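You operate a simulated robot arm through the tools that you are given. There is no shell and no other tool. Be economical: measure what you need, move in short steps, check, and stop when the job is done.

The job below is to be done with a simulated robot arm. You get a single attempt, and the scene is never put back.

## Task
Swap the crusted cone for the clean one from the black mat.
Fine: the crusted cone goes on the black mat; round cover shut and clipped again; leave the glass dish and grey valve alone. Set down upright: steel cone.
Where things are to end (x, y in the base frame): steel cone within 60 mm of [1370, -390].

Only the result counts: the job must be done as asked and must still hold three seconds after the hand-in. Knocking over, shifting, dropping, spilling or breaking anything else fails it. Lids that push on must go on centred and level and be pressed home; caps that screw on are set level and turned clockwise until they are tight.

## Robot
A 6-joint arm with a two-finger parallel gripper on a trunk, on a base that drives. Base frame: it is fixed to the floor where the robot stands at the start and does not move with it; the origin is under the middle of the robot, x ahead of it, y to its left, z up. Lengths are in mm, angles in degrees, forces in N, time in s.
Its first joint turns from -166.0 to 166.0 degrees. Places, roughly: black mat [1400, -400, 800]; cover clip [1300, 0, 1100]; glass dish [1250, -250, 750]; grey valve [1100, 400, 1000]; round cover [1200, 100, 1100]; seat behind the round cover [1200, 100, 1000]; steel cone [1500, -500, 750]. Payload 3.43 kg.
The tool frame sits at the grasp point between the pads (the TCP): z along the fingers, y along the line on which they close. The tips reach 34 mm beyond it. The gripper opens to 128 mm. The fingers are 24 mm wide and 12 mm thick; the gripper's body (48 by 130 mm) begins 96 mm behind the TCP.
Orientation is that of the tool frame in the base frame, as a unit quaternion [x, y, z, w]. With the fingers straight down and closing along the base's y, the tool's x points along the base's -x, its y along +y and its z along -z.

## Interface
- The arm moves only by the tool arm_command. Its argument "targets" is a list that holds one entry, the list of rows, each a list of 7 numbers: the shift along the base's x, y, z in mm, then the turn, a rotation vector about the base's x, y, z in degrees, then the finger opening in mm, from 0 to 128. In form: [[[tx, ty, tz, ax, ay, az, claw], ...]]. A call has 1 to 10 rows; each row is the pose to reach, as a shift and turn from the pose commanded when the call began. A row lasts 0.2 s, in which the tool goes at most 50 mm and 8.6 degrees; a call with a longer step from one row to the next is refused whole, and so is a gripper value outside its range. Where a pose cannot be reached the arm comes as near as it can. A force on the tool above 90 N (or 10 N above the force at the start of the call, whichever is more), or a blocked arm, ends the call early, and 0.2 s more pass. The fingers move at their own pace (about 153 mm/s each) and stop on an object; they squeeze with about 40 N. The grip force told is the motor's: it shows also when the fingers shut on nothing. Time passes only in rows, and 0.2 s behind the last, so rows that repeat a pose let the fingers close. The reply holds the time, the measured pose of the TCP, the force on the tool along the base axes, the opening and the grip force, in the units named above and with some noise, with the torque about the TCP (base axes, N m) and any sound that the robot's microphone picked up.
- Cameras (640 x 400 px; columns grow to the right, rows downward): "scene" is now at [171.3, 211.8, 1240.8]; the picture's right is [-0.10, -0.99, 0.00], its down [-0.14, 0.01, -0.99] and it looks along [0.99, -0.10, -0.14] (base axes); focal length 292 px, centre (320, 200). "wrist" rides on the gripper at [76, -11, -160] in the tool frame; the picture's right is [0.15, 0.99, 0.00], its down [-0.88, 0.13, -0.46] and it looks along [-0.45, 0.07, 0.89] (tool axes); focal length 234 px, centre (320, 200). There is no depth. A picture from a camera that has moved, and an enlarged one, comes with that camera's place and axes in the base frame and with its lens.
- grab_frame(camera): a new picture of that camera. No time passes.
- steer(legs): drives the robot by 1 to 6 legs, each [ahead, left, turn to the left] in mm, mm and degrees, along the robot's own axes; the way and the turn of a leg run together, so that a leg with both is an arc; at most 1500 mm and 180 degrees a leg. The arm and the cameras ride along, it lands a little off, and it stops where it bumps. It gives what a move gives.
- head_to(pan, tilt): turns the head with the scene camera to pan (to the left, within 143 degrees either way) and tilt (down, from -29 to 69), counted from straight ahead of the robot. It gives what a move gives.
- inspect(camera, box): a new picture of the part [left, top, right, bottom] of that camera's present view, enlarged. No time passes.
- hand_in(): hands the job in; it is judged then, once.

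Go step by step. Nothing tells you exact positions but the pictures and the camera data: compare them with the known pose of the tool, close in by small moves and look again before you grip or let go. The budget is 120 turns and 90 pictures, counting those below and the enlarged ones. Unless the task says otherwise, let go and move clear before handing in, and close with one line.

The tools are called as a command line: name --argument value ..., lists and objects as JSON in quotes. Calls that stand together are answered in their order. arm_command: Moves the arm, as the interface text tells. Its arguments: {"type":"object","properties":{"targets":{"type":"array","items":{"type":"array","items":{"type":"array","items":{"type":"number"}}}}},"required":["targets"]} The other tools are called the same way: steer (legs) drives the base; head_to (pan, tilt) turns the head that bears the scene camera; grab_frame (camera) takes a picture; inspect (camera, box) takes an enlarged picture of a part of a camera's view; hand_in () hands the job in.

At the start:

```text
time_s: 0.0
ee_pos: [754.9, -126.0, 999.9]
tool_rot: [0.0, 1.0, 0.001, 0.0]
force: [0.7, 1.0, 0.3]
ft_torque: [0.01, 0.0, -0.03]
grip_width: 127.9
grasp_force: 0.1
robot x, y, heading: [-2.3, -1.0, -0.1]
head pan, tilt: [-5.7, 7.9]
```

scene: 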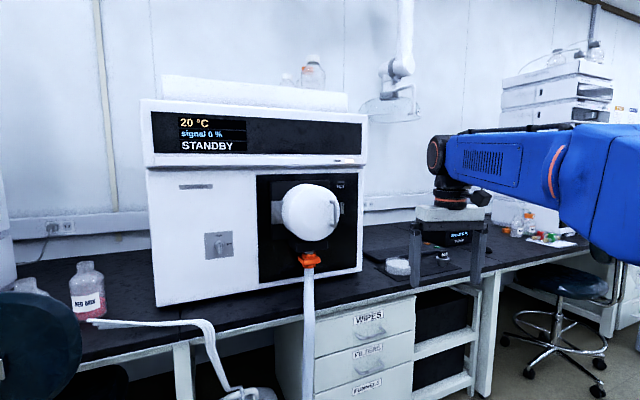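
wrist: 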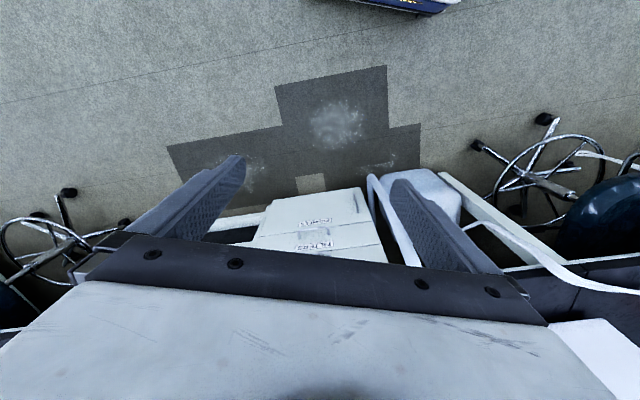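

I see the instrument with its round white cover and an orange clip under it, and the bench with the mat behind the gripper. I'll look closer at both.

inspect --camera "scene" --box '[200, 150, 380, 290]'

inspect --camera "scene" --box '[360, 190, 520, 290]'

```text
2.86 times, centred on (290, 220) of scene
camera zoom: at [171.3, 211.8, 1240.8], right [-0.1, -0.99, 0.0], down [-0.14, 0.01, -0.99], along [0.99, -0.1, -0.14], focal length 835 px, centre (406, 143)
```

zoom: 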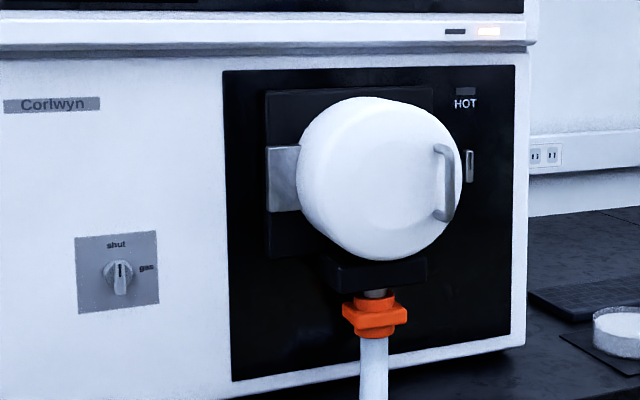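

```text
4.00 times, centred on (440, 240) of scene
camera zoom: at [171.3, 211.8, 1240.8], right [-0.1, -0.99, 0.0], down [-0.14, 0.01, -0.99], along [0.99, -0.1, -0.14], focal length 1169 px, centre (-160, 40)
```

zoom: 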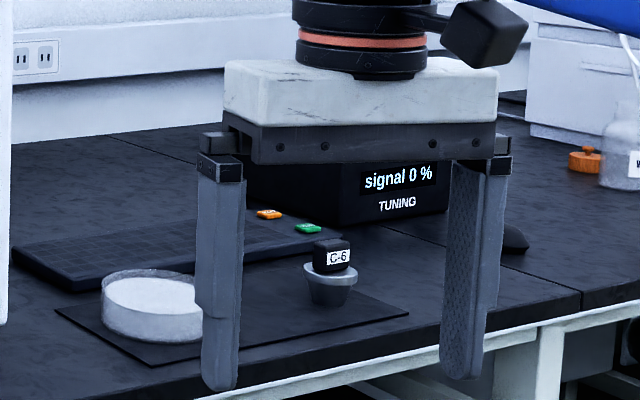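

The cover is hinged on its left, with a handle at its right and a small grey latch on the panel beside it. I'll enlarge the latch and the cone with its surroundings.

inspect --camera "scene" --box '[310, 170, 350, 220]'

head_to --pan -5.7 --tilt 45

grab_frame --camera "scene"

```text
8.00 times, centred on (330, 195) of scene
camera zoom: at [171.3, 211.8, 1240.8], right [-0.1, -0.99, 0.0], down [-0.14, 0.01, -0.99], along [0.99, -0.1, -0.14], focal length 2337 px, centre (240, 240)
```

zoom: 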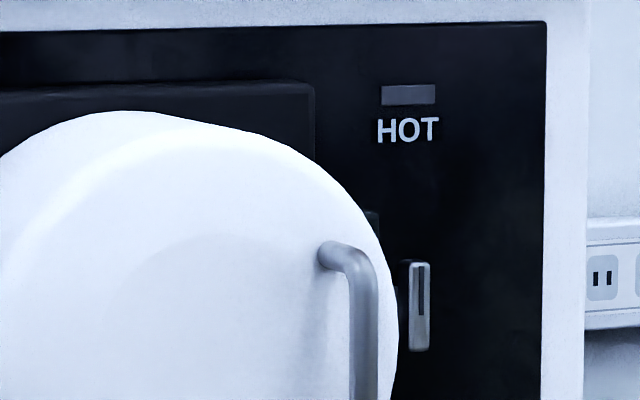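

```text
time_s: 1.0
ee_pos: [754.1, -124.8, 999.7]
tool_rot: [0.0, 1.0, 0.0, 0.0]
force: [0.6, 0.4, -0.5]
ft_torque: [0.02, 0.03, 0.0]
grip_width: 127.9
grasp_force: 0.0
robot x, y, heading: [1.3, -0.1, -0.1]
head pan, tilt: [-5.7, 45.0]
```

```text
84 pictures are left
camera scene: at [160.2, 213.0, 1182.6], right [-0.1, -1.0, 0.0], down [-0.7, 0.07, -0.71], along [0.7, -0.07, -0.71], focal length 292 px, centre (320, 200)
```

scene: 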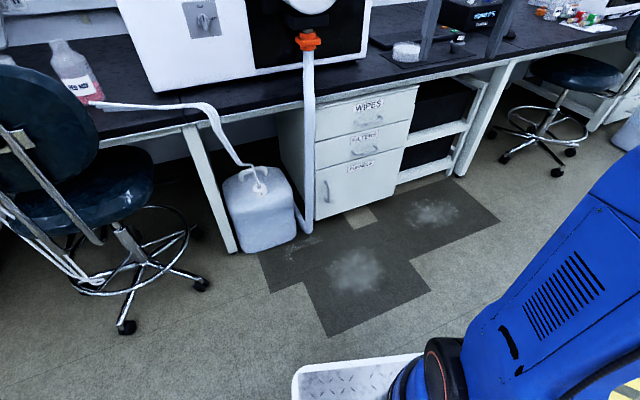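

The floor ahead is free up to the bench edge (x about 1010). I'll turn the tool level toward the instrument, then drive nearer, keeping right of the machine.

arm_command --targets '[[[0, 0, 10, 0, -8.5, 0, 128], [0, 0, 20, 0, -17, 0, 128], [0, 0, 30, 0, -25.5, 0, 128], [0, 0, 40, 0, -34, 0, 128], [0, 0, 50, 0, -42.5, 0, 128], [0, 0, 50, 0, -51, 0, 128], [0, 0, 50, 0, -59.5, 0, 128], [0, 0, 50, 0, -68, 0, 128], [0, 0, 50, 0, -76.5, 0, 128], [0, 0, 50, 0, -85, 0, 128]]]'

head_to --pan -5.7 --tilt 15

grab_frame --camera "wrist"

grab_frame --camera "scene"

```text
time_s: 3.2
ee_pos: [752.8, -121.4, 1037.3]
tool_rot: [-0.054, 0.751, -0.038, 0.657]
force: [1.0, -1.5, 2.3]
ft_torque: [-0.01, 0.31, 0.02]
grip_width: 128.1
grasp_force: 0.1
robot x, y, heading: [-0.5, -2.4, 0.1]
head pan, tilt: [-5.7, 45.0]
```

```text
time_s: 4.2
ee_pos: [754.0, -122.8, 1037.4]
tool_rot: [-0.054, 0.751, -0.036, 0.657]
force: [-0.5, 0.0, -0.9]
ft_torque: [0.0, 0.01, 0.02]
grip_width: 127.9
grasp_force: 0.1
robot x, y, heading: [1.4, 0.4, -0.1]
head pan, tilt: [-5.7, 15.0]
```

```text
83 pictures are left
camera wrist: at [585.4, -145.0, 986.8], right [-0.05, 0.96, -0.27], down [-0.34, 0.23, 0.91], along [0.94, 0.14, 0.31], focal length 234 px, centre (320, 200)
```

wrist: 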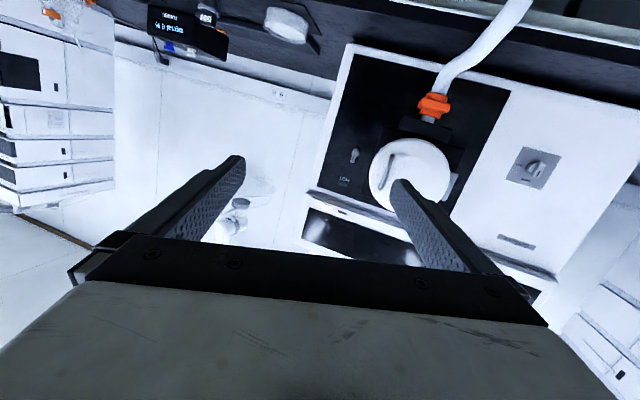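

```text
82 pictures are left
camera scene: at [172.1, 211.8, 1229.2], right [-0.1, -1.0, 0.0], down [-0.26, 0.03, -0.97], along [0.96, -0.1, -0.26], focal length 292 px, centre (320, 200)
```

scene: 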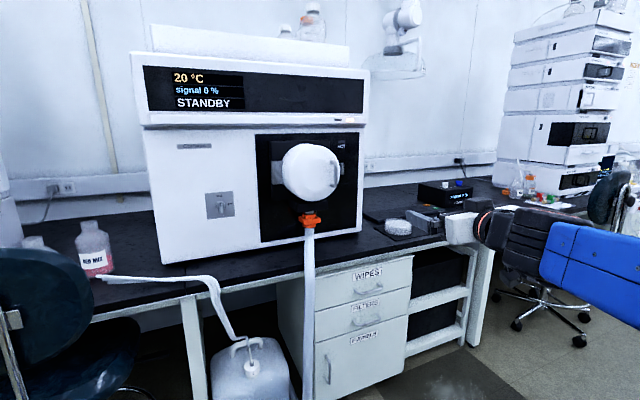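

The tool is level but the wrist picture is upside down; the handle seems near [1090–1130, 72, 1050]. I'll drive closer for a better look.

steer --legs '[[250, 0, 0]]'

grab_frame --camera "wrist"

grab_frame --camera "scene"

```text
time_s: 6.0
ee_pos: [1006.4, -124.3, 1050.1]
tool_rot: [0.0, 0.737, 0.0, 0.676]
force: [-0.9, 0.1, 0.5]
ft_torque: [0.01, 0.02, 0.01]
grip_width: 128.0
grasp_force: 0.0
robot x, y, heading: [254.3, 0.3, 0.1]
head pan, tilt: [-5.7, 15.0]
```

```text
81 pictures are left
camera wrist: at [840.6, -136.3, 988.5], right [-0.01, 0.99, -0.15], down [-0.38, 0.13, 0.92], along [0.93, 0.07, 0.37], focal length 234 px, centre (320, 200)
```

wrist: 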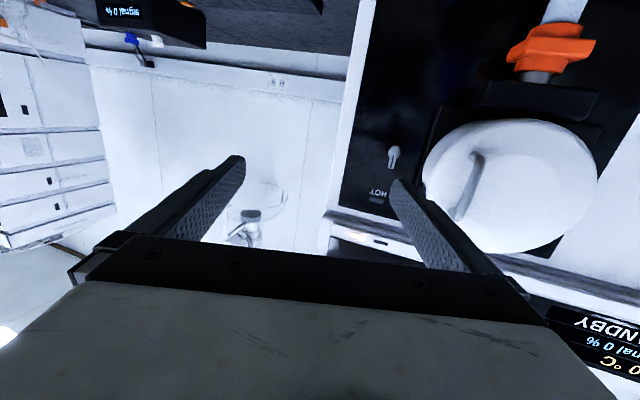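

```text
80 pictures are left
camera scene: at [423.6, 212.0, 1229.3], right [-0.1, -1.0, 0.0], down [-0.26, 0.03, -0.97], along [0.96, -0.1, -0.26], focal length 292 px, centre (320, 200)
```

scene: 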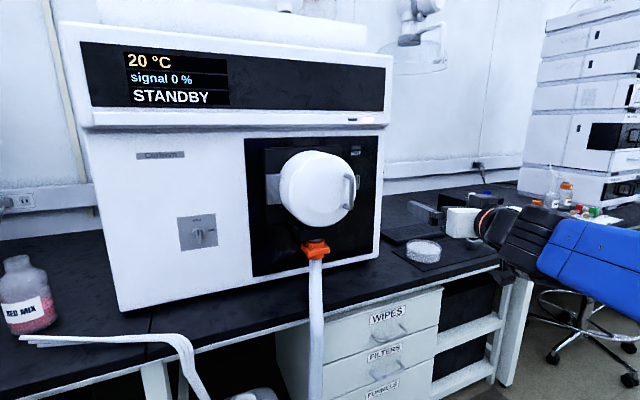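

The latch is now visible in both views. I'll enlarge it.

inspect --camera "wrist" --box '[360, 120, 440, 210]'

inspect --camera "scene" --box '[260, 130, 390, 270]'

```text
4.44 times, centred on (400, 165) of wrist
camera zoom: at [840.6, -136.3, 988.5], right [-0.01, 0.99, -0.15], down [-0.38, 0.13, 0.92], along [0.93, 0.07, 0.37], focal length 1041 px, centre (-36, 356)
```

zoom: 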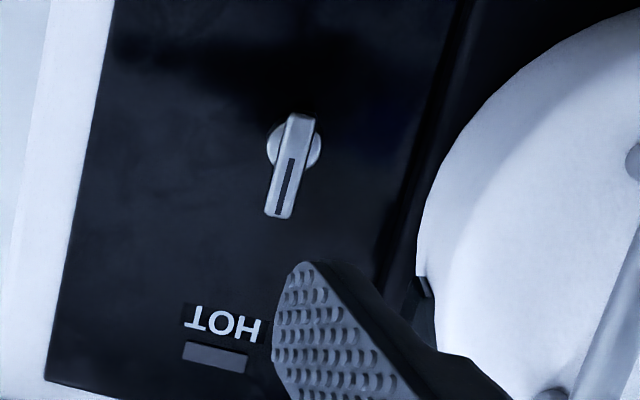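

```text
2.86 times, centred on (325, 200) of scene
camera zoom: at [423.6, 212.0, 1229.3], right [-0.1, -1.0, 0.0], down [-0.26, 0.03, -0.97], along [0.96, -0.1, -0.26], focal length 835 px, centre (306, 200)
```

zoom: 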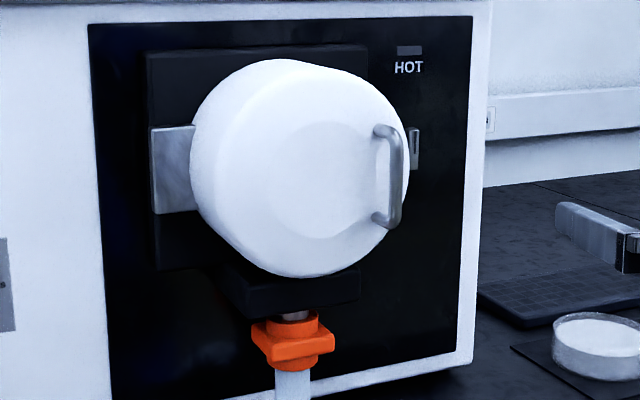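

The latch is a small turn lever: pivot about [1255, 11, 1045], tip pointing up to z≈1072; cover handle about [1111, 63, 1056]. I'll level the tool, yaw it 30° so its body clears the handle, and move closer to the latch.

arm_command --targets '[[[0, 0, -5, 0, -5, 0, 60], [0, 0, -5, 0, -5, 0, 60]]]'

arm_command --targets '[[[30, 10, 0, 0, 0, 7.5, 60], [60, 20, 0, 0, 0, 15, 60], [90, 35, 0, 0, 0, 22.5, 60], [120, 50, 0, 0, 0, 30, 60], [120, 50, 0, 0, 0, 30, 60]]]'

grab_frame --camera "wrist"

grab_frame --camera "scene"

```text
time_s: 6.6
ee_pos: [1006.9, -124.6, 1044.7]
tool_rot: [0.0, 0.707, 0.0, 0.707]
force: [-0.3, -0.2, -0.3]
ft_torque: [0.03, 0.0, 0.0]
grip_width: 59.7
grasp_force: 0.0
robot x, y, heading: [251.4, 0.4, 0.1]
head pan, tilt: [-5.7, 15.0]
```

```text
time_s: 7.8
ee_pos: [1126.1, -75.1, 1044.1]
tool_rot: [-0.183, 0.684, 0.183, 0.682]
force: [-0.3, 0.5, 0.4]
ft_torque: [-0.02, 0.01, 0.03]
grip_width: 59.8
grasp_force: 0.1
robot x, y, heading: [249.0, -1.2, 0.1]
head pan, tilt: [-5.7, 15.0]
```

```text
77 pictures are left
camera wrist: at [993.5, -165.5, 968.9], right [-0.5, 0.86, -0.15], down [-0.46, -0.12, 0.88], along [0.74, 0.5, 0.45], focal length 234 px, centre (320, 200)
```

wrist: 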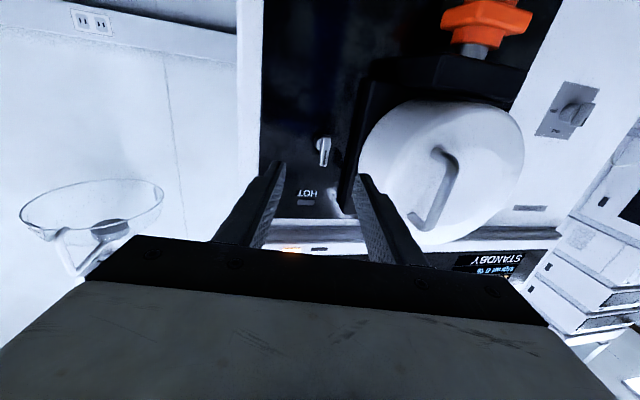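

```text
76 pictures are left
camera scene: at [423.4, 212.0, 1229.3], right [-0.1, -1.0, 0.0], down [-0.26, 0.03, -0.97], along [0.96, -0.1, -0.26], focal length 292 px, centre (320, 200)
```

scene: 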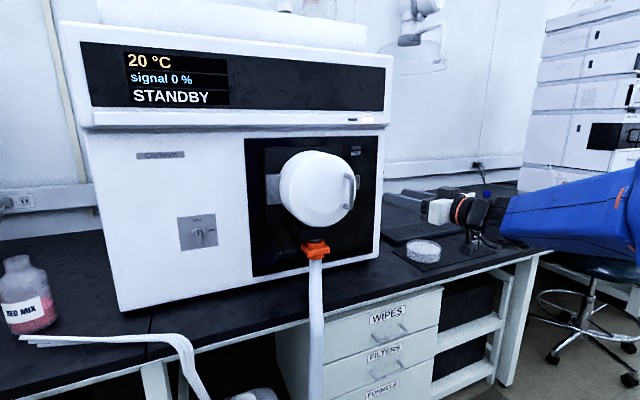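

inspect --camera "wrist" --box '[270, 100, 380, 210]'

```text
3.64 times, centred on (325, 155) of wrist
camera zoom: at [993.5, -165.5, 968.9], right [-0.5, 0.86, -0.15], down [-0.46, -0.12, 0.88], along [0.74, 0.5, 0.45], focal length 852 px, centre (302, 364)
```

zoom: 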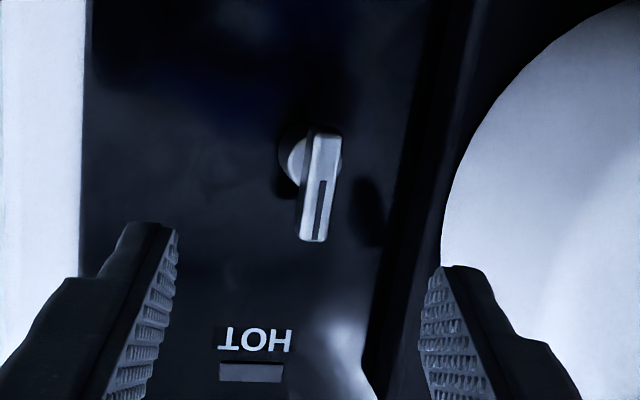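

Latch bar: x≈1256, y≈8, z 1033–1074. I'll line up 45 mm short of it with 18° yaw and narrowed fingers.

arm_command --targets '[[[20, 30, 4, 0, 0, -6, 36], [40, 50, 4, 0, 0, -12, 36], [57, 59, 4, 0, 0, -12, 36], [57, 59, 4, 0, 0, -12, 36]]]'

inspect --camera "wrist" --box '[220, 60, 420, 220]'

inspect --camera "scene" --box '[310, 130, 430, 230]'

```text
time_s: 8.8
ee_pos: [1183.6, -14.8, 1050.1]
tool_rot: [-0.11, 0.699, 0.11, 0.698]
force: [-0.3, 0.5, 0.4]
ft_torque: [0.01, -0.01, -0.02]
grip_width: 35.8
grasp_force: 0.1
robot x, y, heading: [252.0, 0.6, 0.1]
head pan, tilt: [-5.7, 15.0]
```

```text
2.50 times, centred on (320, 140) of wrist
camera zoom: at [1034.1, -76.0, 974.5], right [-0.31, 0.94, -0.15], down [-0.47, -0.02, 0.88], along [0.83, 0.34, 0.45], focal length 585 px, centre (320, 350)
```

zoom: 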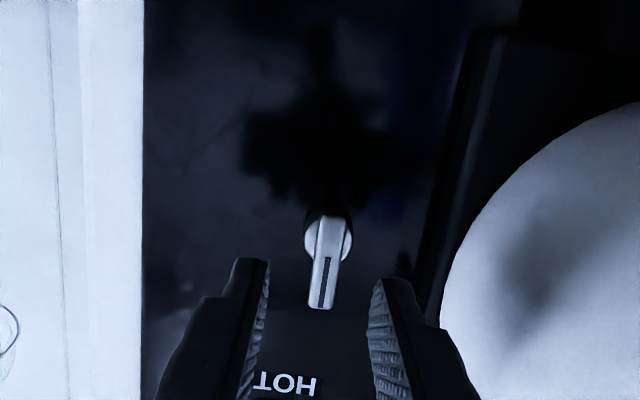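

```text
4.00 times, centred on (370, 180) of scene
camera zoom: at [423.5, 212.0, 1229.3], right [-0.1, -1.0, 0.0], down [-0.26, 0.03, -0.97], along [0.96, -0.1, -0.26], focal length 1169 px, centre (120, 280)
```

zoom: 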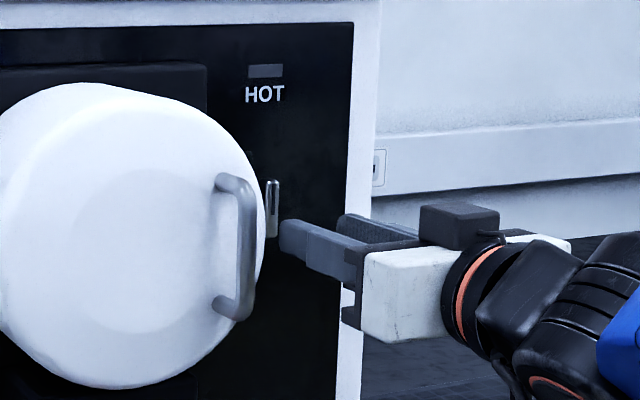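

Fingers are centred on the latch within about 2 mm. Advancing along the tool axis.

arm_command --targets '[[[18, 9, -4, 0, 0, 0, 36], [38, 15, -4, 0, 0, 0, 36], [38, 15, -4, 0, 0, 0, 36]]]'

inspect --camera "wrist" --box '[260, 100, 380, 220]'

inspect --camera "scene" --box '[340, 150, 390, 200]'

```text
time_s: 9.6
ee_pos: [1222.2, -0.5, 1045.6]
tool_rot: [-0.11, 0.699, 0.11, 0.698]
force: [-0.6, 0.6, 0.3]
ft_torque: [0.02, -0.02, 0.01]
grip_width: 36.0
grasp_force: 0.1
robot x, y, heading: [250.8, -1.8, -0.0]
head pan, tilt: [-5.7, 15.0]
```

```text
3.33 times, centred on (320, 160) of wrist
camera zoom: at [1072.8, -60.6, 969.6], right [-0.31, 0.94, -0.15], down [-0.47, -0.02, 0.88], along [0.83, 0.34, 0.45], focal length 781 px, centre (320, 333)
```

zoom: 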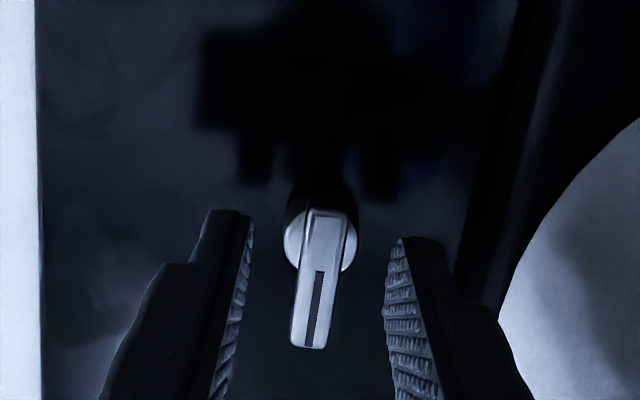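

```text
8.00 times, centred on (365, 175) of scene
camera zoom: at [423.6, 212.0, 1229.3], right [-0.1, -1.0, 0.0], down [-0.26, 0.03, -0.97], along [0.96, -0.1, -0.26], focal length 2337 px, centre (-40, 400)
```

zoom: 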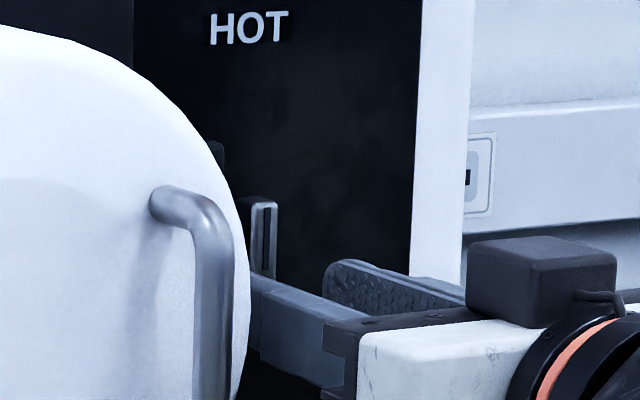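

arm_command --targets '[[[8, 2.5, 0, 0, 0, 0, 36], [8, 2.5, 0, 0, 0, 0, 8], [8, 2.5, 0, 0, 0, 0, 0], [8, 2.5, 0, 0, 0, 0, 0]]]'

inspect --camera "wrist" --box '[260, 100, 380, 220]'

```text
time_s: 10.6
ee_pos: [1230.5, 2.1, 1044.8]
tool_rot: [-0.111, 0.699, 0.111, 0.698]
force: [0.4, -0.3, -1.1]
ft_torque: [-0.01, 0.07, 0.01]
grip_width: 0.0
grasp_force: 33.2
robot x, y, heading: [251.2, 0.5, 0.1]
head pan, tilt: [-5.7, 15.0]
```

```text
3.33 times, centred on (320, 160) of wrist
camera zoom: at [1080.6, -58.2, 969.6], right [-0.31, 0.94, -0.15], down [-0.47, -0.02, 0.88], along [0.83, 0.34, 0.45], focal length 781 px, centre (320, 333)
```

zoom: 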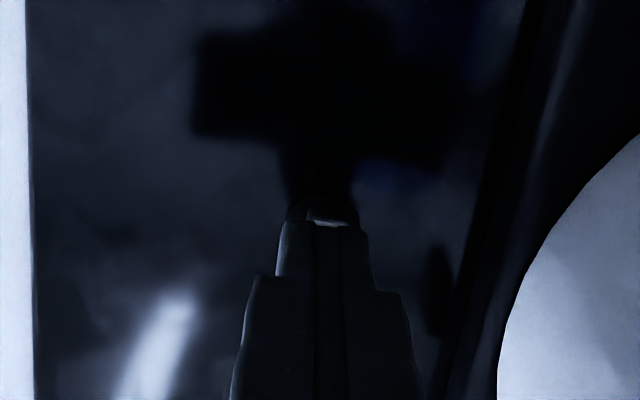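

The fingers shut on nothing, so the latch lies deeper. I'll reopen and go further in.

arm_command --targets '[[[0, 0, 0, 0, 0, 0, 36], [0, 0, 0, 0, 0, 0, 36], [8, 2.6, 0, 0, 0, 0, 36], [16, 5.2, 0, 0, 0, 0, 36], [16, 5.2, 0, 0, 0, 0, 36]]]'

inspect --camera "wrist" --box '[260, 100, 380, 220]'

```text
time_s: 11.8
ee_pos: [1245.7, 6.1, 1044.7]
tool_rot: [-0.11, 0.699, 0.11, 0.698]
force: [0.2, 0.1, -0.3]
ft_torque: [-0.01, 0.03, -0.03]
grip_width: 36.1
grasp_force: 0.0
robot x, y, heading: [250.5, 2.0, 0.3]
head pan, tilt: [-5.7, 15.0]
```

```text
3.33 times, centred on (320, 160) of wrist
camera zoom: at [1097.0, -53.4, 969.4], right [-0.31, 0.94, -0.15], down [-0.47, -0.02, 0.88], along [0.83, 0.34, 0.45], focal length 781 px, centre (320, 333)
```

zoom: 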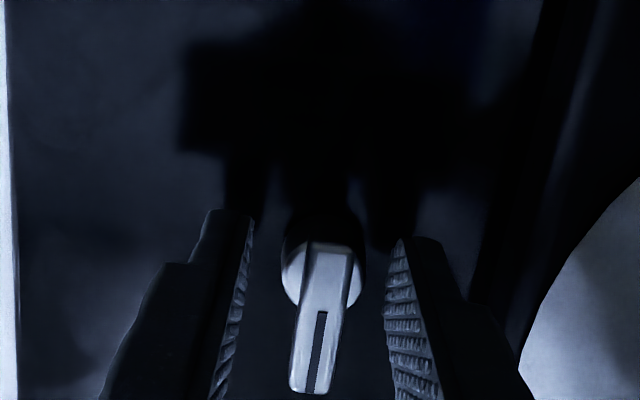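

arm_command --targets '[[[0, 0, 0, 0, 0, 0, 20], [0, 0, 0, 0, 0, 0, 6], [0, 0, 0, 0, 0, 0, 0], [0, 0, 0, 0, 0, 0, 0]]]'

inspect --camera "wrist" --box '[260, 100, 380, 220]'

```text
time_s: 12.8
ee_pos: [1245.8, 8.7, 1044.4]
tool_rot: [-0.112, 0.698, 0.11, 0.698]
force: [-10.9, 19.5, -4.1]
ft_torque: [-0.05, -0.21, 0.79]
grip_width: 23.7
grasp_force: 45.2
robot x, y, heading: [252.0, 0.9, 0.1]
head pan, tilt: [-5.7, 15.0]
```

```text
3.33 times, centred on (320, 160) of wrist
camera zoom: at [1096.6, -52.0, 969.4], right [-0.31, 0.94, -0.15], down [-0.47, -0.02, 0.88], along [0.83, 0.34, 0.45], focal length 781 px, centre (320, 333)
```

zoom: 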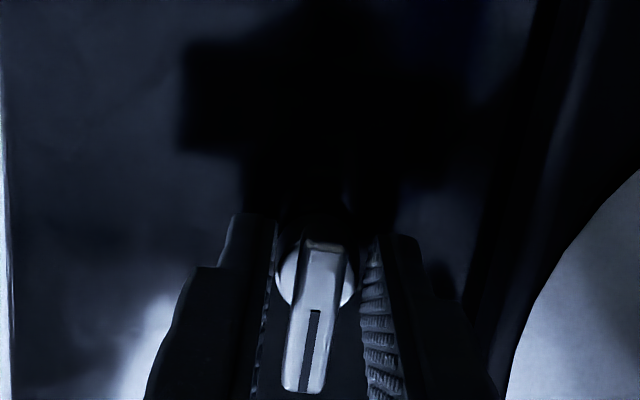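

I gripped the round base (24 mm). I'll back off 7 mm so that only the bar lies between the pads.

arm_command --targets '[[[0, 0, 0, 0, 0, 0, 36], [0, 0, 0, 0, 0, 0, 36], [-7, 0, 2, 0, 0, 0, 36], [-7, 0, 2, 0, 0, 0, 15], [-7, 0, 2, 0, 0, 0, 0], [-7, 0, 2, 0, 0, 0, 0]]]'

inspect --camera "wrist" --box '[260, 100, 380, 220]'

```text
time_s: 14.2
ee_pos: [1238.4, 6.3, 1047.1]
tool_rot: [-0.111, 0.698, 0.111, 0.699]
force: [1.5, -3.5, 0.2]
ft_torque: [-0.17, 0.58, -0.12]
grip_width: 11.9
grasp_force: 44.9
robot x, y, heading: [248.9, 0.9, -0.0]
head pan, tilt: [-5.7, 15.0]
```

```text
3.33 times, centred on (320, 160) of wrist
camera zoom: at [1090.1, -53.6, 971.1], right [-0.31, 0.94, -0.15], down [-0.47, -0.02, 0.88], along [0.83, 0.34, 0.45], focal length 781 px, centre (320, 333)
```

zoom: 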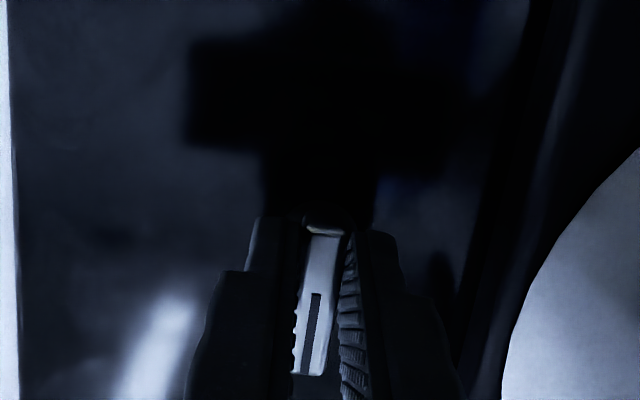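

The bar is gripped (11.9 mm). I'll try a small clockwise turn (seen from the front) and feel the torque.

arm_command --targets '[[[0, 0, -1, 8, 0, 0, 0], [0.0, 0.2, -2.2, 16, 0, 0, 0], [0.0, 0.2, -2.2, 16, 0, 0, 0]]]'

inspect --camera "scene" --box '[340, 150, 390, 200]'

```text
time_s: 15.0
ee_pos: [1239.0, 7.3, 1044.0]
tool_rot: [-0.013, 0.676, 0.208, 0.707]
force: [-5.6, 2.9, -4.0]
ft_torque: [0.01, -0.08, -0.37]
grip_width: 11.9
grasp_force: 44.8
robot x, y, heading: [251.7, -2.2, -0.2]
head pan, tilt: [-5.7, 15.0]
```

```text
8.00 times, centred on (365, 175) of scene
camera zoom: at [423.5, 212.2, 1229.3], right [-0.1, -1.0, 0.0], down [-0.26, 0.03, -0.97], along [0.96, -0.1, -0.26], focal length 2337 px, centre (-40, 400)
```

zoom: 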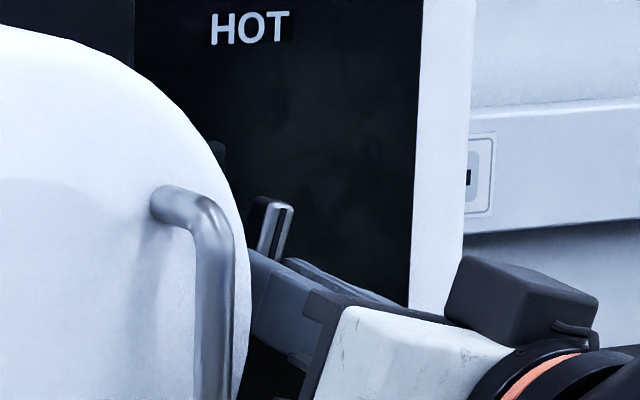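

It turns freely clockwise. Continuing to about 88°.

arm_command --targets '[[[0, 0.1, -1.1, 8, 0, 0, 0], [0, 0.5, -2.2, 16, 0, 0, 0], [0, 1.0, -3.2, 24, 0, 0, 0], [0, 1.7, -4.1, 32, 0, 0, 0], [0, 2.5, -4.9, 40, 0, 0, 0], [0, 3.4, -5.5, 48, 0, 0, 0], [0, 4.4, -6.1, 56, 0, 0, 0], [0, 5.4, -6.5, 64, 0, 0, 0], [0, 6.5, -6.8, 72, 0, 0, 0], [0, 6.5, -6.8, 72, 0, 0, 0]]]'

inspect --camera "scene" --box '[320, 140, 400, 220]'

```text
time_s: 17.2
ee_pos: [1236.3, -77.6, 1055.9]
tool_rot: [0.38, 0.463, 0.582, 0.549]
force: [0.3, 0.0, -1.3]
ft_torque: [0.02, 0.03, -0.01]
grip_width: 0.0
grasp_force: 33.3
out of reach, approached as far as the arm can: row 4, 5, 6, 7, 8, 9, 10
robot x, y, heading: [246.2, -0.3, 0.2]
head pan, tilt: [-5.7, 15.0]
```

```text
5.00 times, centred on (360, 180) of scene
camera zoom: at [423.6, 212.0, 1229.3], right [-0.1, -1.0, 0.0], down [-0.26, 0.03, -0.97], along [0.96, -0.1, -0.26], focal length 1461 px, centre (120, 300)
```

zoom: 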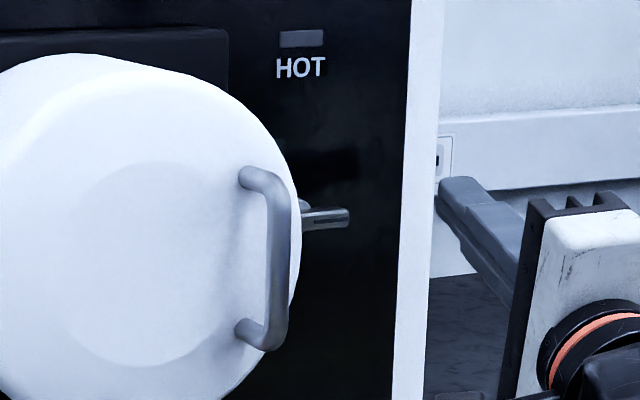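

The latch is now horizontal, i.e. open, though the arm hit its reach limit. I'll back off and turn the tool upright again in front of the handle.

arm_command --targets '[[[-25, 0, 0, -8.2, 0.7, -1.7, 0], [-50, 0, 0, -16.4, 1.5, -3.4, 0], [-80, 0, 0, -24.6, 2.2, -5.1, 0], [-110, 0, 0, -32.8, 2.9, -6.8, 0], [-140, 0, 0, -41, 3.7, -8.5, 0], [-170, 10, 0, -49.2, 4.4, -10.2, 20], [-186, 25, 0, -57.4, 5.1, -11.9, 40], [-186, 45, 0, -65.6, 5.9, -13.7, 50], [-186, 60, 0, -73.9, 6.6, -15.4, 50], [-186, 78, 0, -82.1, 7.3, -17.1, 50]]]'

grab_frame --camera "wrist"

```text
time_s: 19.4
ee_pos: [1056.2, -61.6, 1048.8]
tool_rot: [0.014, 0.705, 0.055, 0.707]
force: [0.2, -0.2, 0.4]
ft_torque: [0.01, -0.04, 0.03]
grip_width: 50.3
grasp_force: 0.1
out of reach, approached as far as the arm can: row 8, 9, 10
robot x, y, heading: [252.5, -2.0, 0.0]
head pan, tilt: [-5.7, 15.0]
```

```text
64 pictures are left
camera wrist: at [895.0, -74.9, 972.9], right [-0.06, 1.0, -0.05], down [-0.46, 0.02, 0.89], along [0.89, 0.07, 0.46], focal length 234 px, centre (320, 200)
```

wrist: 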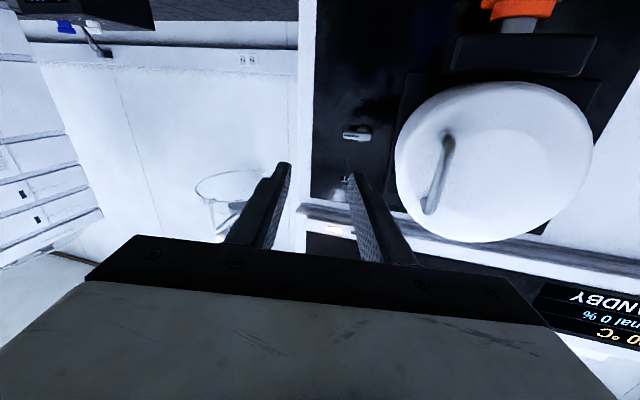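

Handle bar: about [1113, 62, 1055], consistent from two views. Moving in front of it.

arm_command --targets '[[[0, 40, 3, -2.8, 0, -1.6, 50], [0, 80, 6, -5.6, 0, -3.3, 50], [0, 124, 6, -5.6, 0, -3.3, 50], [0, 124, 6, -5.6, 0, -3.3, 50]]]'

grab_frame --camera "wrist"

```text
time_s: 20.4
ee_pos: [1054.1, -85.0, 1045.1]
tool_rot: [-0.001, 0.708, 0.009, 0.706]
force: [-0.2, 1.1, -0.3]
ft_torque: [-0.01, 0.0, -0.01]
grip_width: 50.1
grasp_force: 0.0
out of reach, approached as far as the arm can: row 1, 2, 3, 4
robot x, y, heading: [254.5, -0.5, -0.1]
head pan, tilt: [-5.7, 15.0]
```

```text
63 pictures are left
camera wrist: at [894.1, -98.2, 968.8], right [-0.01, 0.99, -0.14], down [-0.46, 0.12, 0.88], along [0.89, 0.07, 0.45], focal length 234 px, centre (320, 200)
```

wrist: 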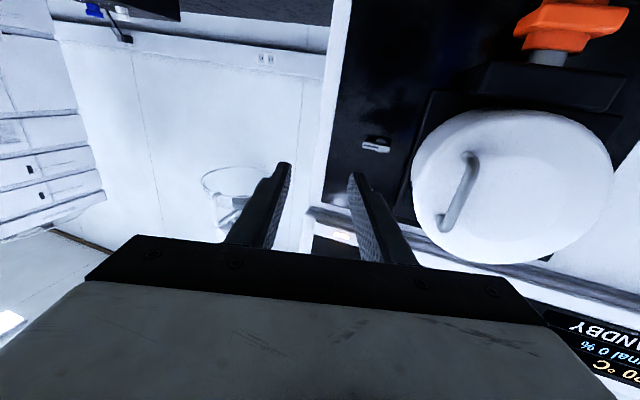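

The arm can't point straight ahead this far left from the present stand. I'll pull back a bit and drive the base 150 mm left.

arm_command --targets '[[[-30, 0, 5, 0, 0, 0, 50], [-60, 0, 10, 0, 0, 0, 50], [-60, 0, 10, 0, 0, 0, 50]]]'

steer --legs '[[0, 150, 0]]'

grab_frame --camera "wrist"

```text
time_s: 21.2
ee_pos: [993.8, -87.5, 1053.1]
tool_rot: [-0.001, 0.708, 0.01, 0.706]
force: [0.5, -0.1, 0.3]
ft_torque: [-0.02, -0.04, 0.01]
grip_width: 50.0
grasp_force: 0.1
robot x, y, heading: [250.9, -4.5, -0.1]
head pan, tilt: [-5.7, 15.0]
```

```text
time_s: 22.6
ee_pos: [993.8, 63.1, 1053.8]
tool_rot: [0.0, 0.708, 0.008, 0.706]
force: [0.5, 0.7, 0.2]
ft_torque: [-0.04, 0.03, 0.01]
grip_width: 49.9
grasp_force: 0.0
robot x, y, heading: [253.8, 151.2, -0.0]
head pan, tilt: [-5.7, 15.0]
```

```text
62 pictures are left
camera wrist: at [834.4, 50.8, 978.5], right [-0.01, 0.99, -0.14], down [-0.46, 0.12, 0.88], along [0.89, 0.07, 0.45], focal length 234 px, centre (320, 200)
```

wrist: 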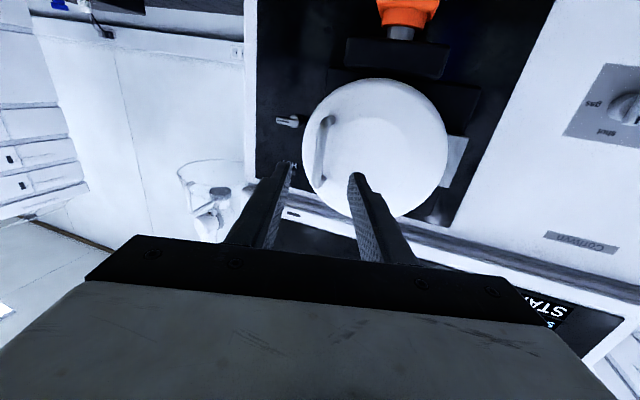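

Aligned with the handle (bar y≈65). Advancing so the pad tips just pass the bar, then closing.

arm_command --targets '[[[45, 2, 0, 0, 0, 0, 50], [80, 2, 0, 0, 0, 0, 50], [97, 2, 0, 0, 0, 0, 50], [97, 2, 0, 0, 0, 0, 50]]]'

grab_frame --camera "wrist"

```text
time_s: 23.6
ee_pos: [1092.1, 64.5, 1053.7]
tool_rot: [-0.003, 0.708, 0.01, 0.706]
force: [0.3, 0.0, -0.5]
ft_torque: [-0.02, 0.01, 0.0]
grip_width: 50.2
grasp_force: 0.1
robot x, y, heading: [251.1, 146.5, 0.1]
head pan, tilt: [-5.7, 15.0]
```

```text
61 pictures are left
camera wrist: at [931.0, 51.0, 978.2], right [-0.02, 0.99, -0.14], down [-0.46, 0.11, 0.88], along [0.89, 0.08, 0.45], focal length 234 px, centre (320, 200)
```

wrist: 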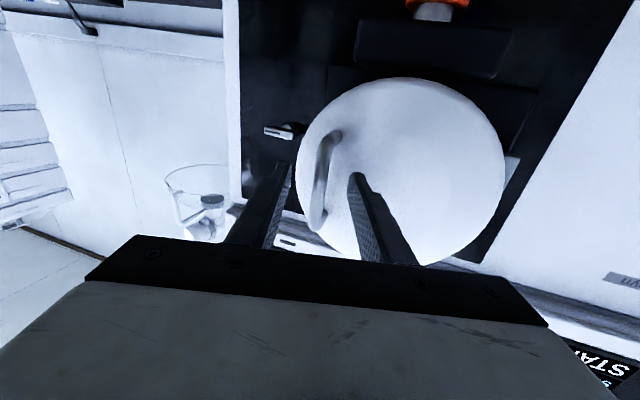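

arm_command --targets '[[[0, 0, 0, 0, 0, 0, 20], [0, 0, 0, 0, 0, 0, 5], [0, 0, 0, 0, 0, 0, 0], [0, 0, 0, 0, 0, 0, 0]]]'

```text
time_s: 24.6
ee_pos: [1090.7, 63.8, 1053.2]
tool_rot: [-0.004, 0.708, 0.011, 0.706]
force: [0.1, 1.2, 0.1]
ft_torque: [-1.1, 0.0, 0.05]
grip_width: 12.0
grasp_force: 45.3
robot x, y, heading: [251.8, 151.1, -0.2]
head pan, tilt: [-5.7, 15.0]
```

Handle gripped (12 mm bar). A small first pull along the expected arc.

arm_command --targets '[[[-7, 5, 0, 0, 0, -2, 0], [-15, 11, 0, 0, 0, -5, 0], [-15, 11, 0, 0, 0, -5, 0]]]'

grab_frame --camera "scene"

```text
time_s: 25.0
ee_pos: [1089.0, 66.2, 1052.6]
tool_rot: [-0.003, 0.706, 0.007, 0.708]
force: [13.2, 33.6, -2.1]
ft_torque: [-0.9, -0.26, 0.76]
grip_width: 11.5
grasp_force: 45.6
out of reach, approached as far as the arm can: row 1
robot x, y, heading: [256.1, 151.9, 0.2]
head pan, tilt: [-5.7, 15.0]
stopped in row 1: the force on the tool passed its limit at 101 N (the readings are from after the stop); the commanded pose is now the measured one
```

```text
60 pictures are left
camera scene: at [424.0, 365.9, 1229.0], right [-0.1, -1.0, 0.0], down [-0.26, 0.02, -0.97], along [0.96, -0.09, -0.26], focal length 292 px, centre (320, 200)
```

scene: 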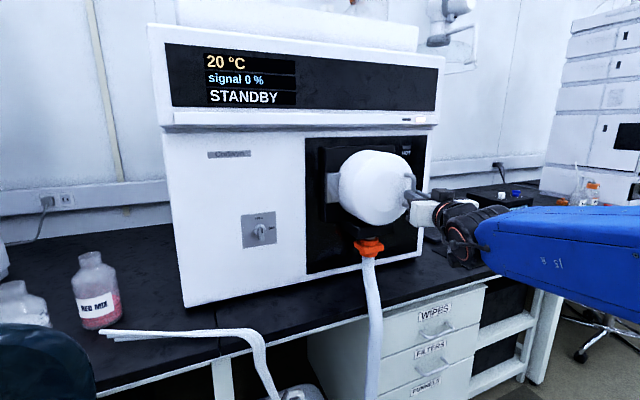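

The arm is at the edge of its range here, which caused the force. I'll let go, back off, and move the base another 150 mm left.

arm_command --targets '[[[0, 0, 0, 0, 0, 0, 50], [0, 0, 0, 0, 0, 0, 50], [-40, 0, 0, 0, 0, 0, 50], [-80, 0, 0, 0, 0, 0, 50], [-80, 0, 0, 0, 0, 0, 50]]]'

steer --legs '[[0, 150, 0]]'

```text
time_s: 26.2
ee_pos: [1007.3, 62.0, 1052.4]
tool_rot: [0.0, 0.707, 0.007, 0.708]
force: [0.2, -0.3, 0.6]
ft_torque: [0.0, 0.01, 0.01]
grip_width: 49.9
grasp_force: 0.0
robot x, y, heading: [247.5, 150.3, 0.1]
head pan, tilt: [-5.7, 15.0]
```

```text
time_s: 27.5
ee_pos: [1007.6, 208.2, 1053.3]
tool_rot: [0.001, 0.707, 0.005, 0.708]
force: [-0.8, 0.3, -0.1]
ft_torque: [0.04, 0.0, -0.02]
grip_width: 50.0
grasp_force: 0.0
robot x, y, heading: [247.5, 300.0, 0.1]
head pan, tilt: [-5.7, 15.0]
```

arm_command --targets '[[[0, -48, 0, 0, 0, 0, 50], [0, -96, 0, 0, 0, 0, 50], [0, -143, 0, 0, 0, 0, 50], [40, -143, 0, 0, 0, 0, 50], [82, -143, 0, 0, 0, 0, 50], [82, -143, 0, 0, 0, 0, 50]]]'

grab_frame --camera "wrist"

```text
time_s: 28.9
ee_pos: [1089.3, 66.5, 1053.0]
tool_rot: [0.0, 0.706, 0.006, 0.708]
force: [-0.1, 0.5, -0.4]
ft_torque: [0.01, 0.02, 0.01]
grip_width: 50.1
grasp_force: 0.1
robot x, y, heading: [251.0, 296.7, -0.3]
head pan, tilt: [-5.7, 15.0]
```

```text
59 pictures are left
camera wrist: at [929.6, 53.3, 977.7], right [-0.01, 0.99, -0.14], down [-0.46, 0.12, 0.88], along [0.89, 0.07, 0.45], focal length 234 px, centre (320, 200)
```

wrist: 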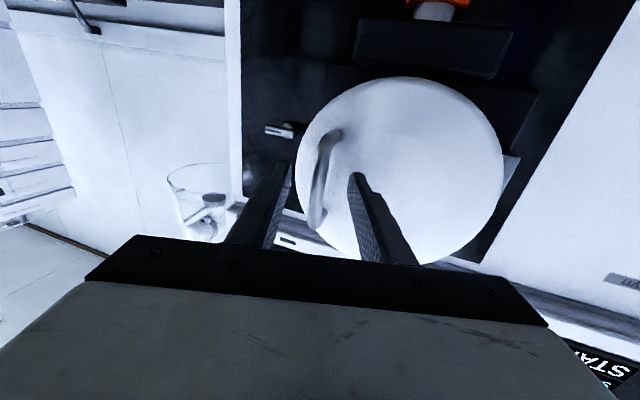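

Same alignment as before. Closing on the bar and pulling gently, mostly straight out.

arm_command --targets '[[[2, 0, 0, 0, 0, 0, 20], [2, 0, 0, 0, 0, 0, 5], [2, 0, 0, 0, 0, 0, 0], [2, 0, 0, 0, 0, 0, 0]]]'

arm_command --targets '[[[-5, 3, 0, 0, 0, -2, 0], [-10, 7, 0, 0, 0, -3, 0], [-15, 11, 0, 0, 0, -5, 0], [-15, 11, 0, 0, 0, -5, 0]]]'

```text
time_s: 29.9
ee_pos: [1090.4, 65.2, 1053.2]
tool_rot: [0.0, 0.706, 0.007, 0.708]
force: [-2.9, -12.1, 0.1]
ft_torque: [-1.07, 0.17, -0.23]
grip_width: 11.7
grasp_force: 44.9
robot x, y, heading: [254.2, 298.7, 0.2]
head pan, tilt: [-5.7, 15.0]
```

```text
time_s: 30.9
ee_pos: [1074.6, 72.0, 1052.9]
tool_rot: [0.033, 0.706, -0.026, 0.707]
force: [-22.2, -57.8, -2.5]
ft_torque: [-1.05, 0.17, -1.28]
grip_width: 11.8
grasp_force: 45.3
robot x, y, heading: [253.4, 299.0, 0.0]
head pan, tilt: [-5.7, 15.0]
```

It opens; the side force says the hinge lies nearer than assumed (about x 1172). Continuing on the corrected arc.

arm_command --targets '[[[-7, 0, 0, 0, 0, -2.5, 0], [-14, 5, 0, 0, 0, -5, 0], [-20, 10, 0, 0, 0, -7.5, 0], [-27, 15, 0, 0, 0, -10, 0], [-27, 15, 0, 0, 0, -10, 0]]]'

grab_frame --camera "scene"

```text
time_s: 32.2
ee_pos: [1047.9, 88.0, 1052.4]
tool_rot: [0.081, 0.702, -0.08, 0.703]
force: [13.8, 26.2, -3.8]
ft_torque: [-0.89, -0.17, 0.71]
grip_width: 11.6
grasp_force: 45.1
out of reach, approached as far as the arm can: row 4, 5
robot x, y, heading: [253.4, 300.2, 0.3]
head pan, tilt: [-5.7, 15.0]
stopped in row 5: the force on the tool passed its limit at 94 N (the readings are from after the stop); the commanded pose is now the measured one
```

```text
58 pictures are left
camera scene: at [424.5, 516.1, 1229.0], right [-0.09, -1.0, 0.0], down [-0.26, 0.02, -0.97], along [0.96, -0.09, -0.26], focal length 292 px, centre (320, 200)
```

scene: 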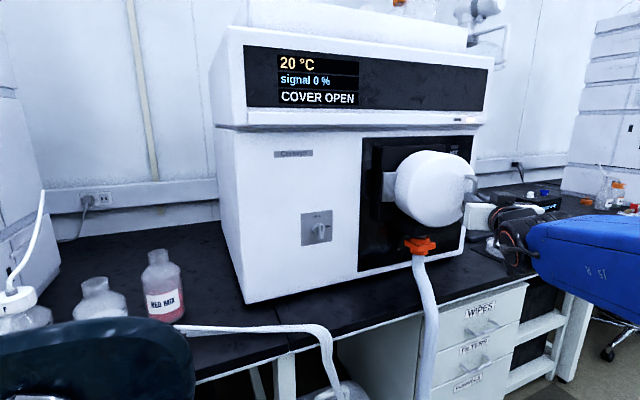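

The screen says COVER OPEN; the wrist yaw is at its limit. I'll keep pulling along the arc while letting the bar turn between the pads (yaw slightly back).

arm_command --targets '[[[-13, 8, 0, 0, 0, 2, 0], [-25, 18, 0, 0, 0, 4, 0], [-36, 29, 0, 0, 0, 6, 0], [-46, 41, 0, 0, 0, 8, 0], [-55, 53, 0, 0, 0, 10, 0], [-55, 53, 0, 0, 0, 10, 0]]]'

```text
time_s: 33.6
ee_pos: [989.8, 135.7, 1052.3]
tool_rot: [0.023, 0.706, -0.019, 0.708]
force: [-43.1, -34.8, -10.9]
ft_torque: [-0.68, 0.6, -0.76]
grip_width: 11.8
grasp_force: 45.1
robot x, y, heading: [249.2, 300.6, 0.4]
head pan, tilt: [-5.7, 15.0]
```

Cover is about 40° open. I'll release gently and back out, then look.

arm_command --targets '[[[-2, -2, 0, 0, 0, 0, 24], [-2, -2, 0, 0, 0, 0, 24], [-30, -2, 0, 0, 0, 0, 24], [-70, -10, 0, 0, 0, 0, 24], [-90, -50, 0, 0, 0, 0, 24], [-90, -90, 0, 0, 0, 0, 10], [-90, -130, 0, 0, 0, 0, 0], [-80, -165, 0, 0, 0, 0, 0]]]'

grab_frame --camera "scene"

grab_frame --camera "wrist"

```text
time_s: 35.1
ee_pos: [927.1, 122.5, 1065.7]
tool_rot: [-0.062, 0.698, 0.05, 0.712]
force: [-0.4, -0.6, -1.5]
ft_torque: [0.02, -0.05, 0.07]
grip_width: 0.1
grasp_force: 33.3
robot x, y, heading: [249.9, 302.3, 0.3]
head pan, tilt: [-5.7, 15.0]
stopped in row 7: the arm was blocked; the commanded pose is now the measured one
```

```text
57 pictures are left
camera scene: at [423.9, 515.3, 1229.3], right [-0.08, -1.0, 0.0], down [-0.26, 0.02, -0.97], along [0.96, -0.08, -0.26], focal length 292 px, centre (320, 200)
```

scene: 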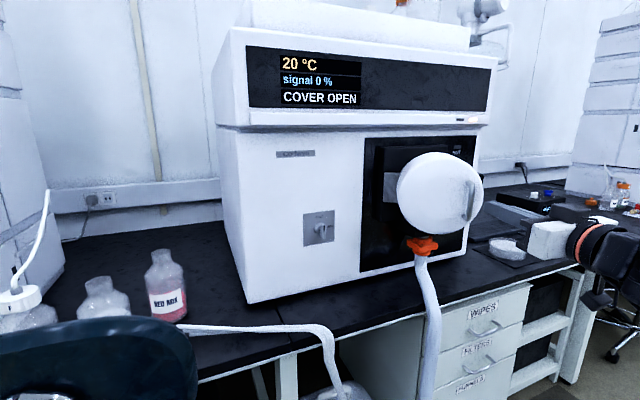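

```text
56 pictures are left
camera wrist: at [772.6, 86.4, 987.8], right [-0.15, 0.97, -0.17], down [-0.49, 0.07, 0.87], along [0.86, 0.21, 0.47], focal length 234 px, centre (320, 200)
```

wrist: 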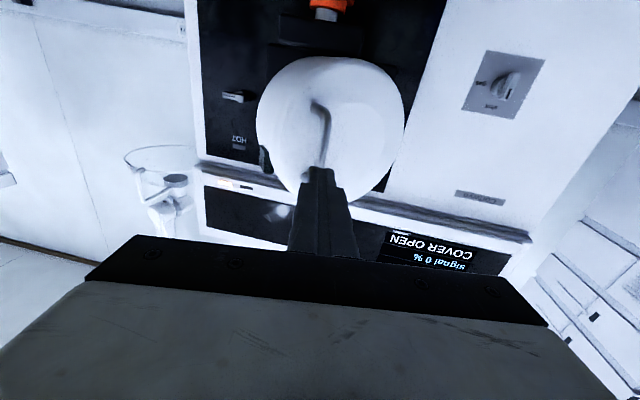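

Cover stays open about 40°. The arm got blocked close-in; I'll move forward-right past the cover's free edge, closed fingers, yawing left.

arm_command --targets '[[[10, -35, 0, 0, 0, 0, 0], [20, -75, -5, 0, 0, 2, 0], [30, -115, -10, 0, 0, 6, 0], [40, -150, -12, 0, 0, 10, 0], [50, -180, -12, 0, 0, 14, 0], [50, -180, -12, 0, 0, 14, 0]]]'

grab_frame --camera "wrist"

```text
time_s: 36.5
ee_pos: [977.0, -56.4, 1053.7]
tool_rot: [-0.146, 0.685, 0.136, 0.701]
force: [-0.1, -0.7, 0.1]
ft_torque: [0.01, 0.01, 0.01]
grip_width: 0.1
grasp_force: 33.4
robot x, y, heading: [254.8, 301.1, 0.4]
head pan, tilt: [-5.7, 15.0]
```

```text
55 pictures are left
camera wrist: at [835.3, -130.7, 975.1], right [-0.38, 0.91, -0.16], down [-0.49, -0.05, 0.87], along [0.78, 0.41, 0.47], focal length 234 px, centre (320, 200)
```

wrist: 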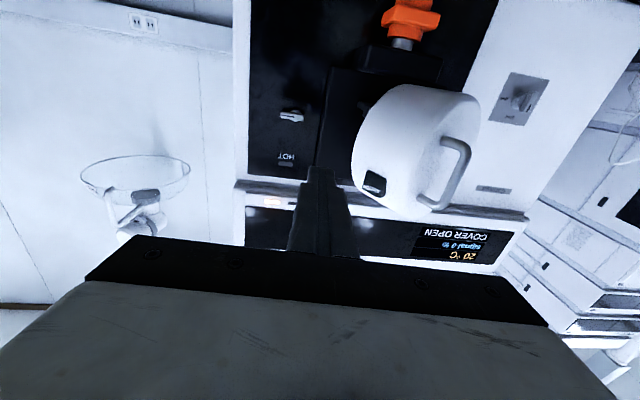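

The cover's free rim edge is near [1125, 68]; there is room behind it. I'll put the closed fingertips behind the rim from the right.

arm_command --targets '[[[36, 15, 0, 0, 0, 4, 0], [72, 34, 0, 0, 0, 8, 0], [108, 54, 0, 0, 0, 11, 0], [148, 74, 0, 0, 0, 11, 0], [148, 74, 0, 0, 0, 11, 0]]]'

grab_frame --camera "wrist"

```text
time_s: 37.7
ee_pos: [1125.9, 18.3, 1054.0]
tool_rot: [-0.212, 0.667, 0.203, 0.684]
force: [-0.3, -1.0, 0.0]
ft_torque: [0.0, 0.01, 0.0]
grip_width: 0.1
grasp_force: 33.3
robot x, y, heading: [255.0, 298.7, 0.1]
head pan, tilt: [-5.7, 15.0]
```

```text
54 pictures are left
camera wrist: at [1001.7, -81.6, 976.0], right [-0.55, 0.82, -0.16], down [-0.47, -0.14, 0.87], along [0.69, 0.56, 0.47], focal length 234 px, centre (320, 200)
```

wrist: 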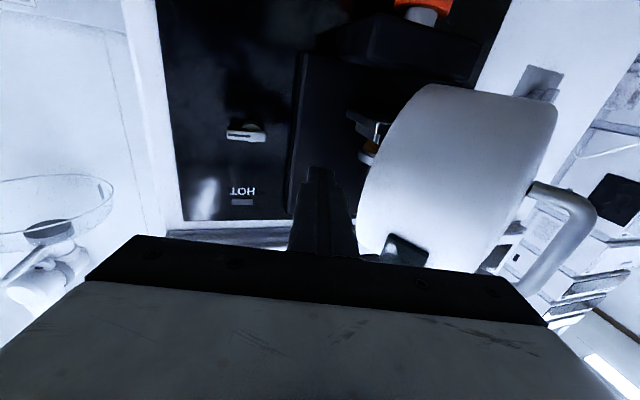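

Tips are behind the rim. Sweeping the cover open along its arc, in short steps.

arm_command --targets '[[[-19, 11, 5, 0, 0, 0, 0], [-43, 18, 5, 0, 0, 0, 0], [-67, 26, 5, 0, 0, 0, 0], [-89, 39, 5, 0, 0, 0, 0], [-110, 53, 5, 0, 0, 0, 0], [-110, 53, 5, 0, 0, 0, 0]]]'

grab_frame --camera "scene"

```text
time_s: 39.1
ee_pos: [1016.2, 72.1, 1058.9]
tool_rot: [-0.211, 0.668, 0.202, 0.685]
force: [-0.3, 0.1, 1.0]
ft_torque: [-0.01, -0.03, -0.02]
grip_width: 0.2
grasp_force: 33.0
robot x, y, heading: [252.7, 301.5, 0.3]
head pan, tilt: [-5.7, 15.0]
```

```text
53 pictures are left
camera scene: at [423.8, 514.5, 1229.3], right [-0.09, -1.0, 0.0], down [-0.26, 0.02, -0.97], along [0.96, -0.09, -0.26], focal length 292 px, centre (320, 200)
```

scene: 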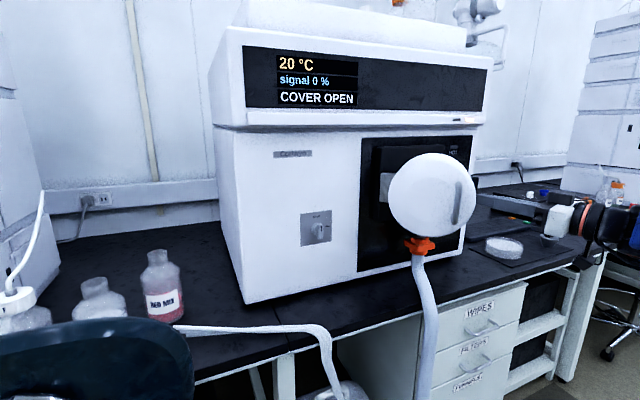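

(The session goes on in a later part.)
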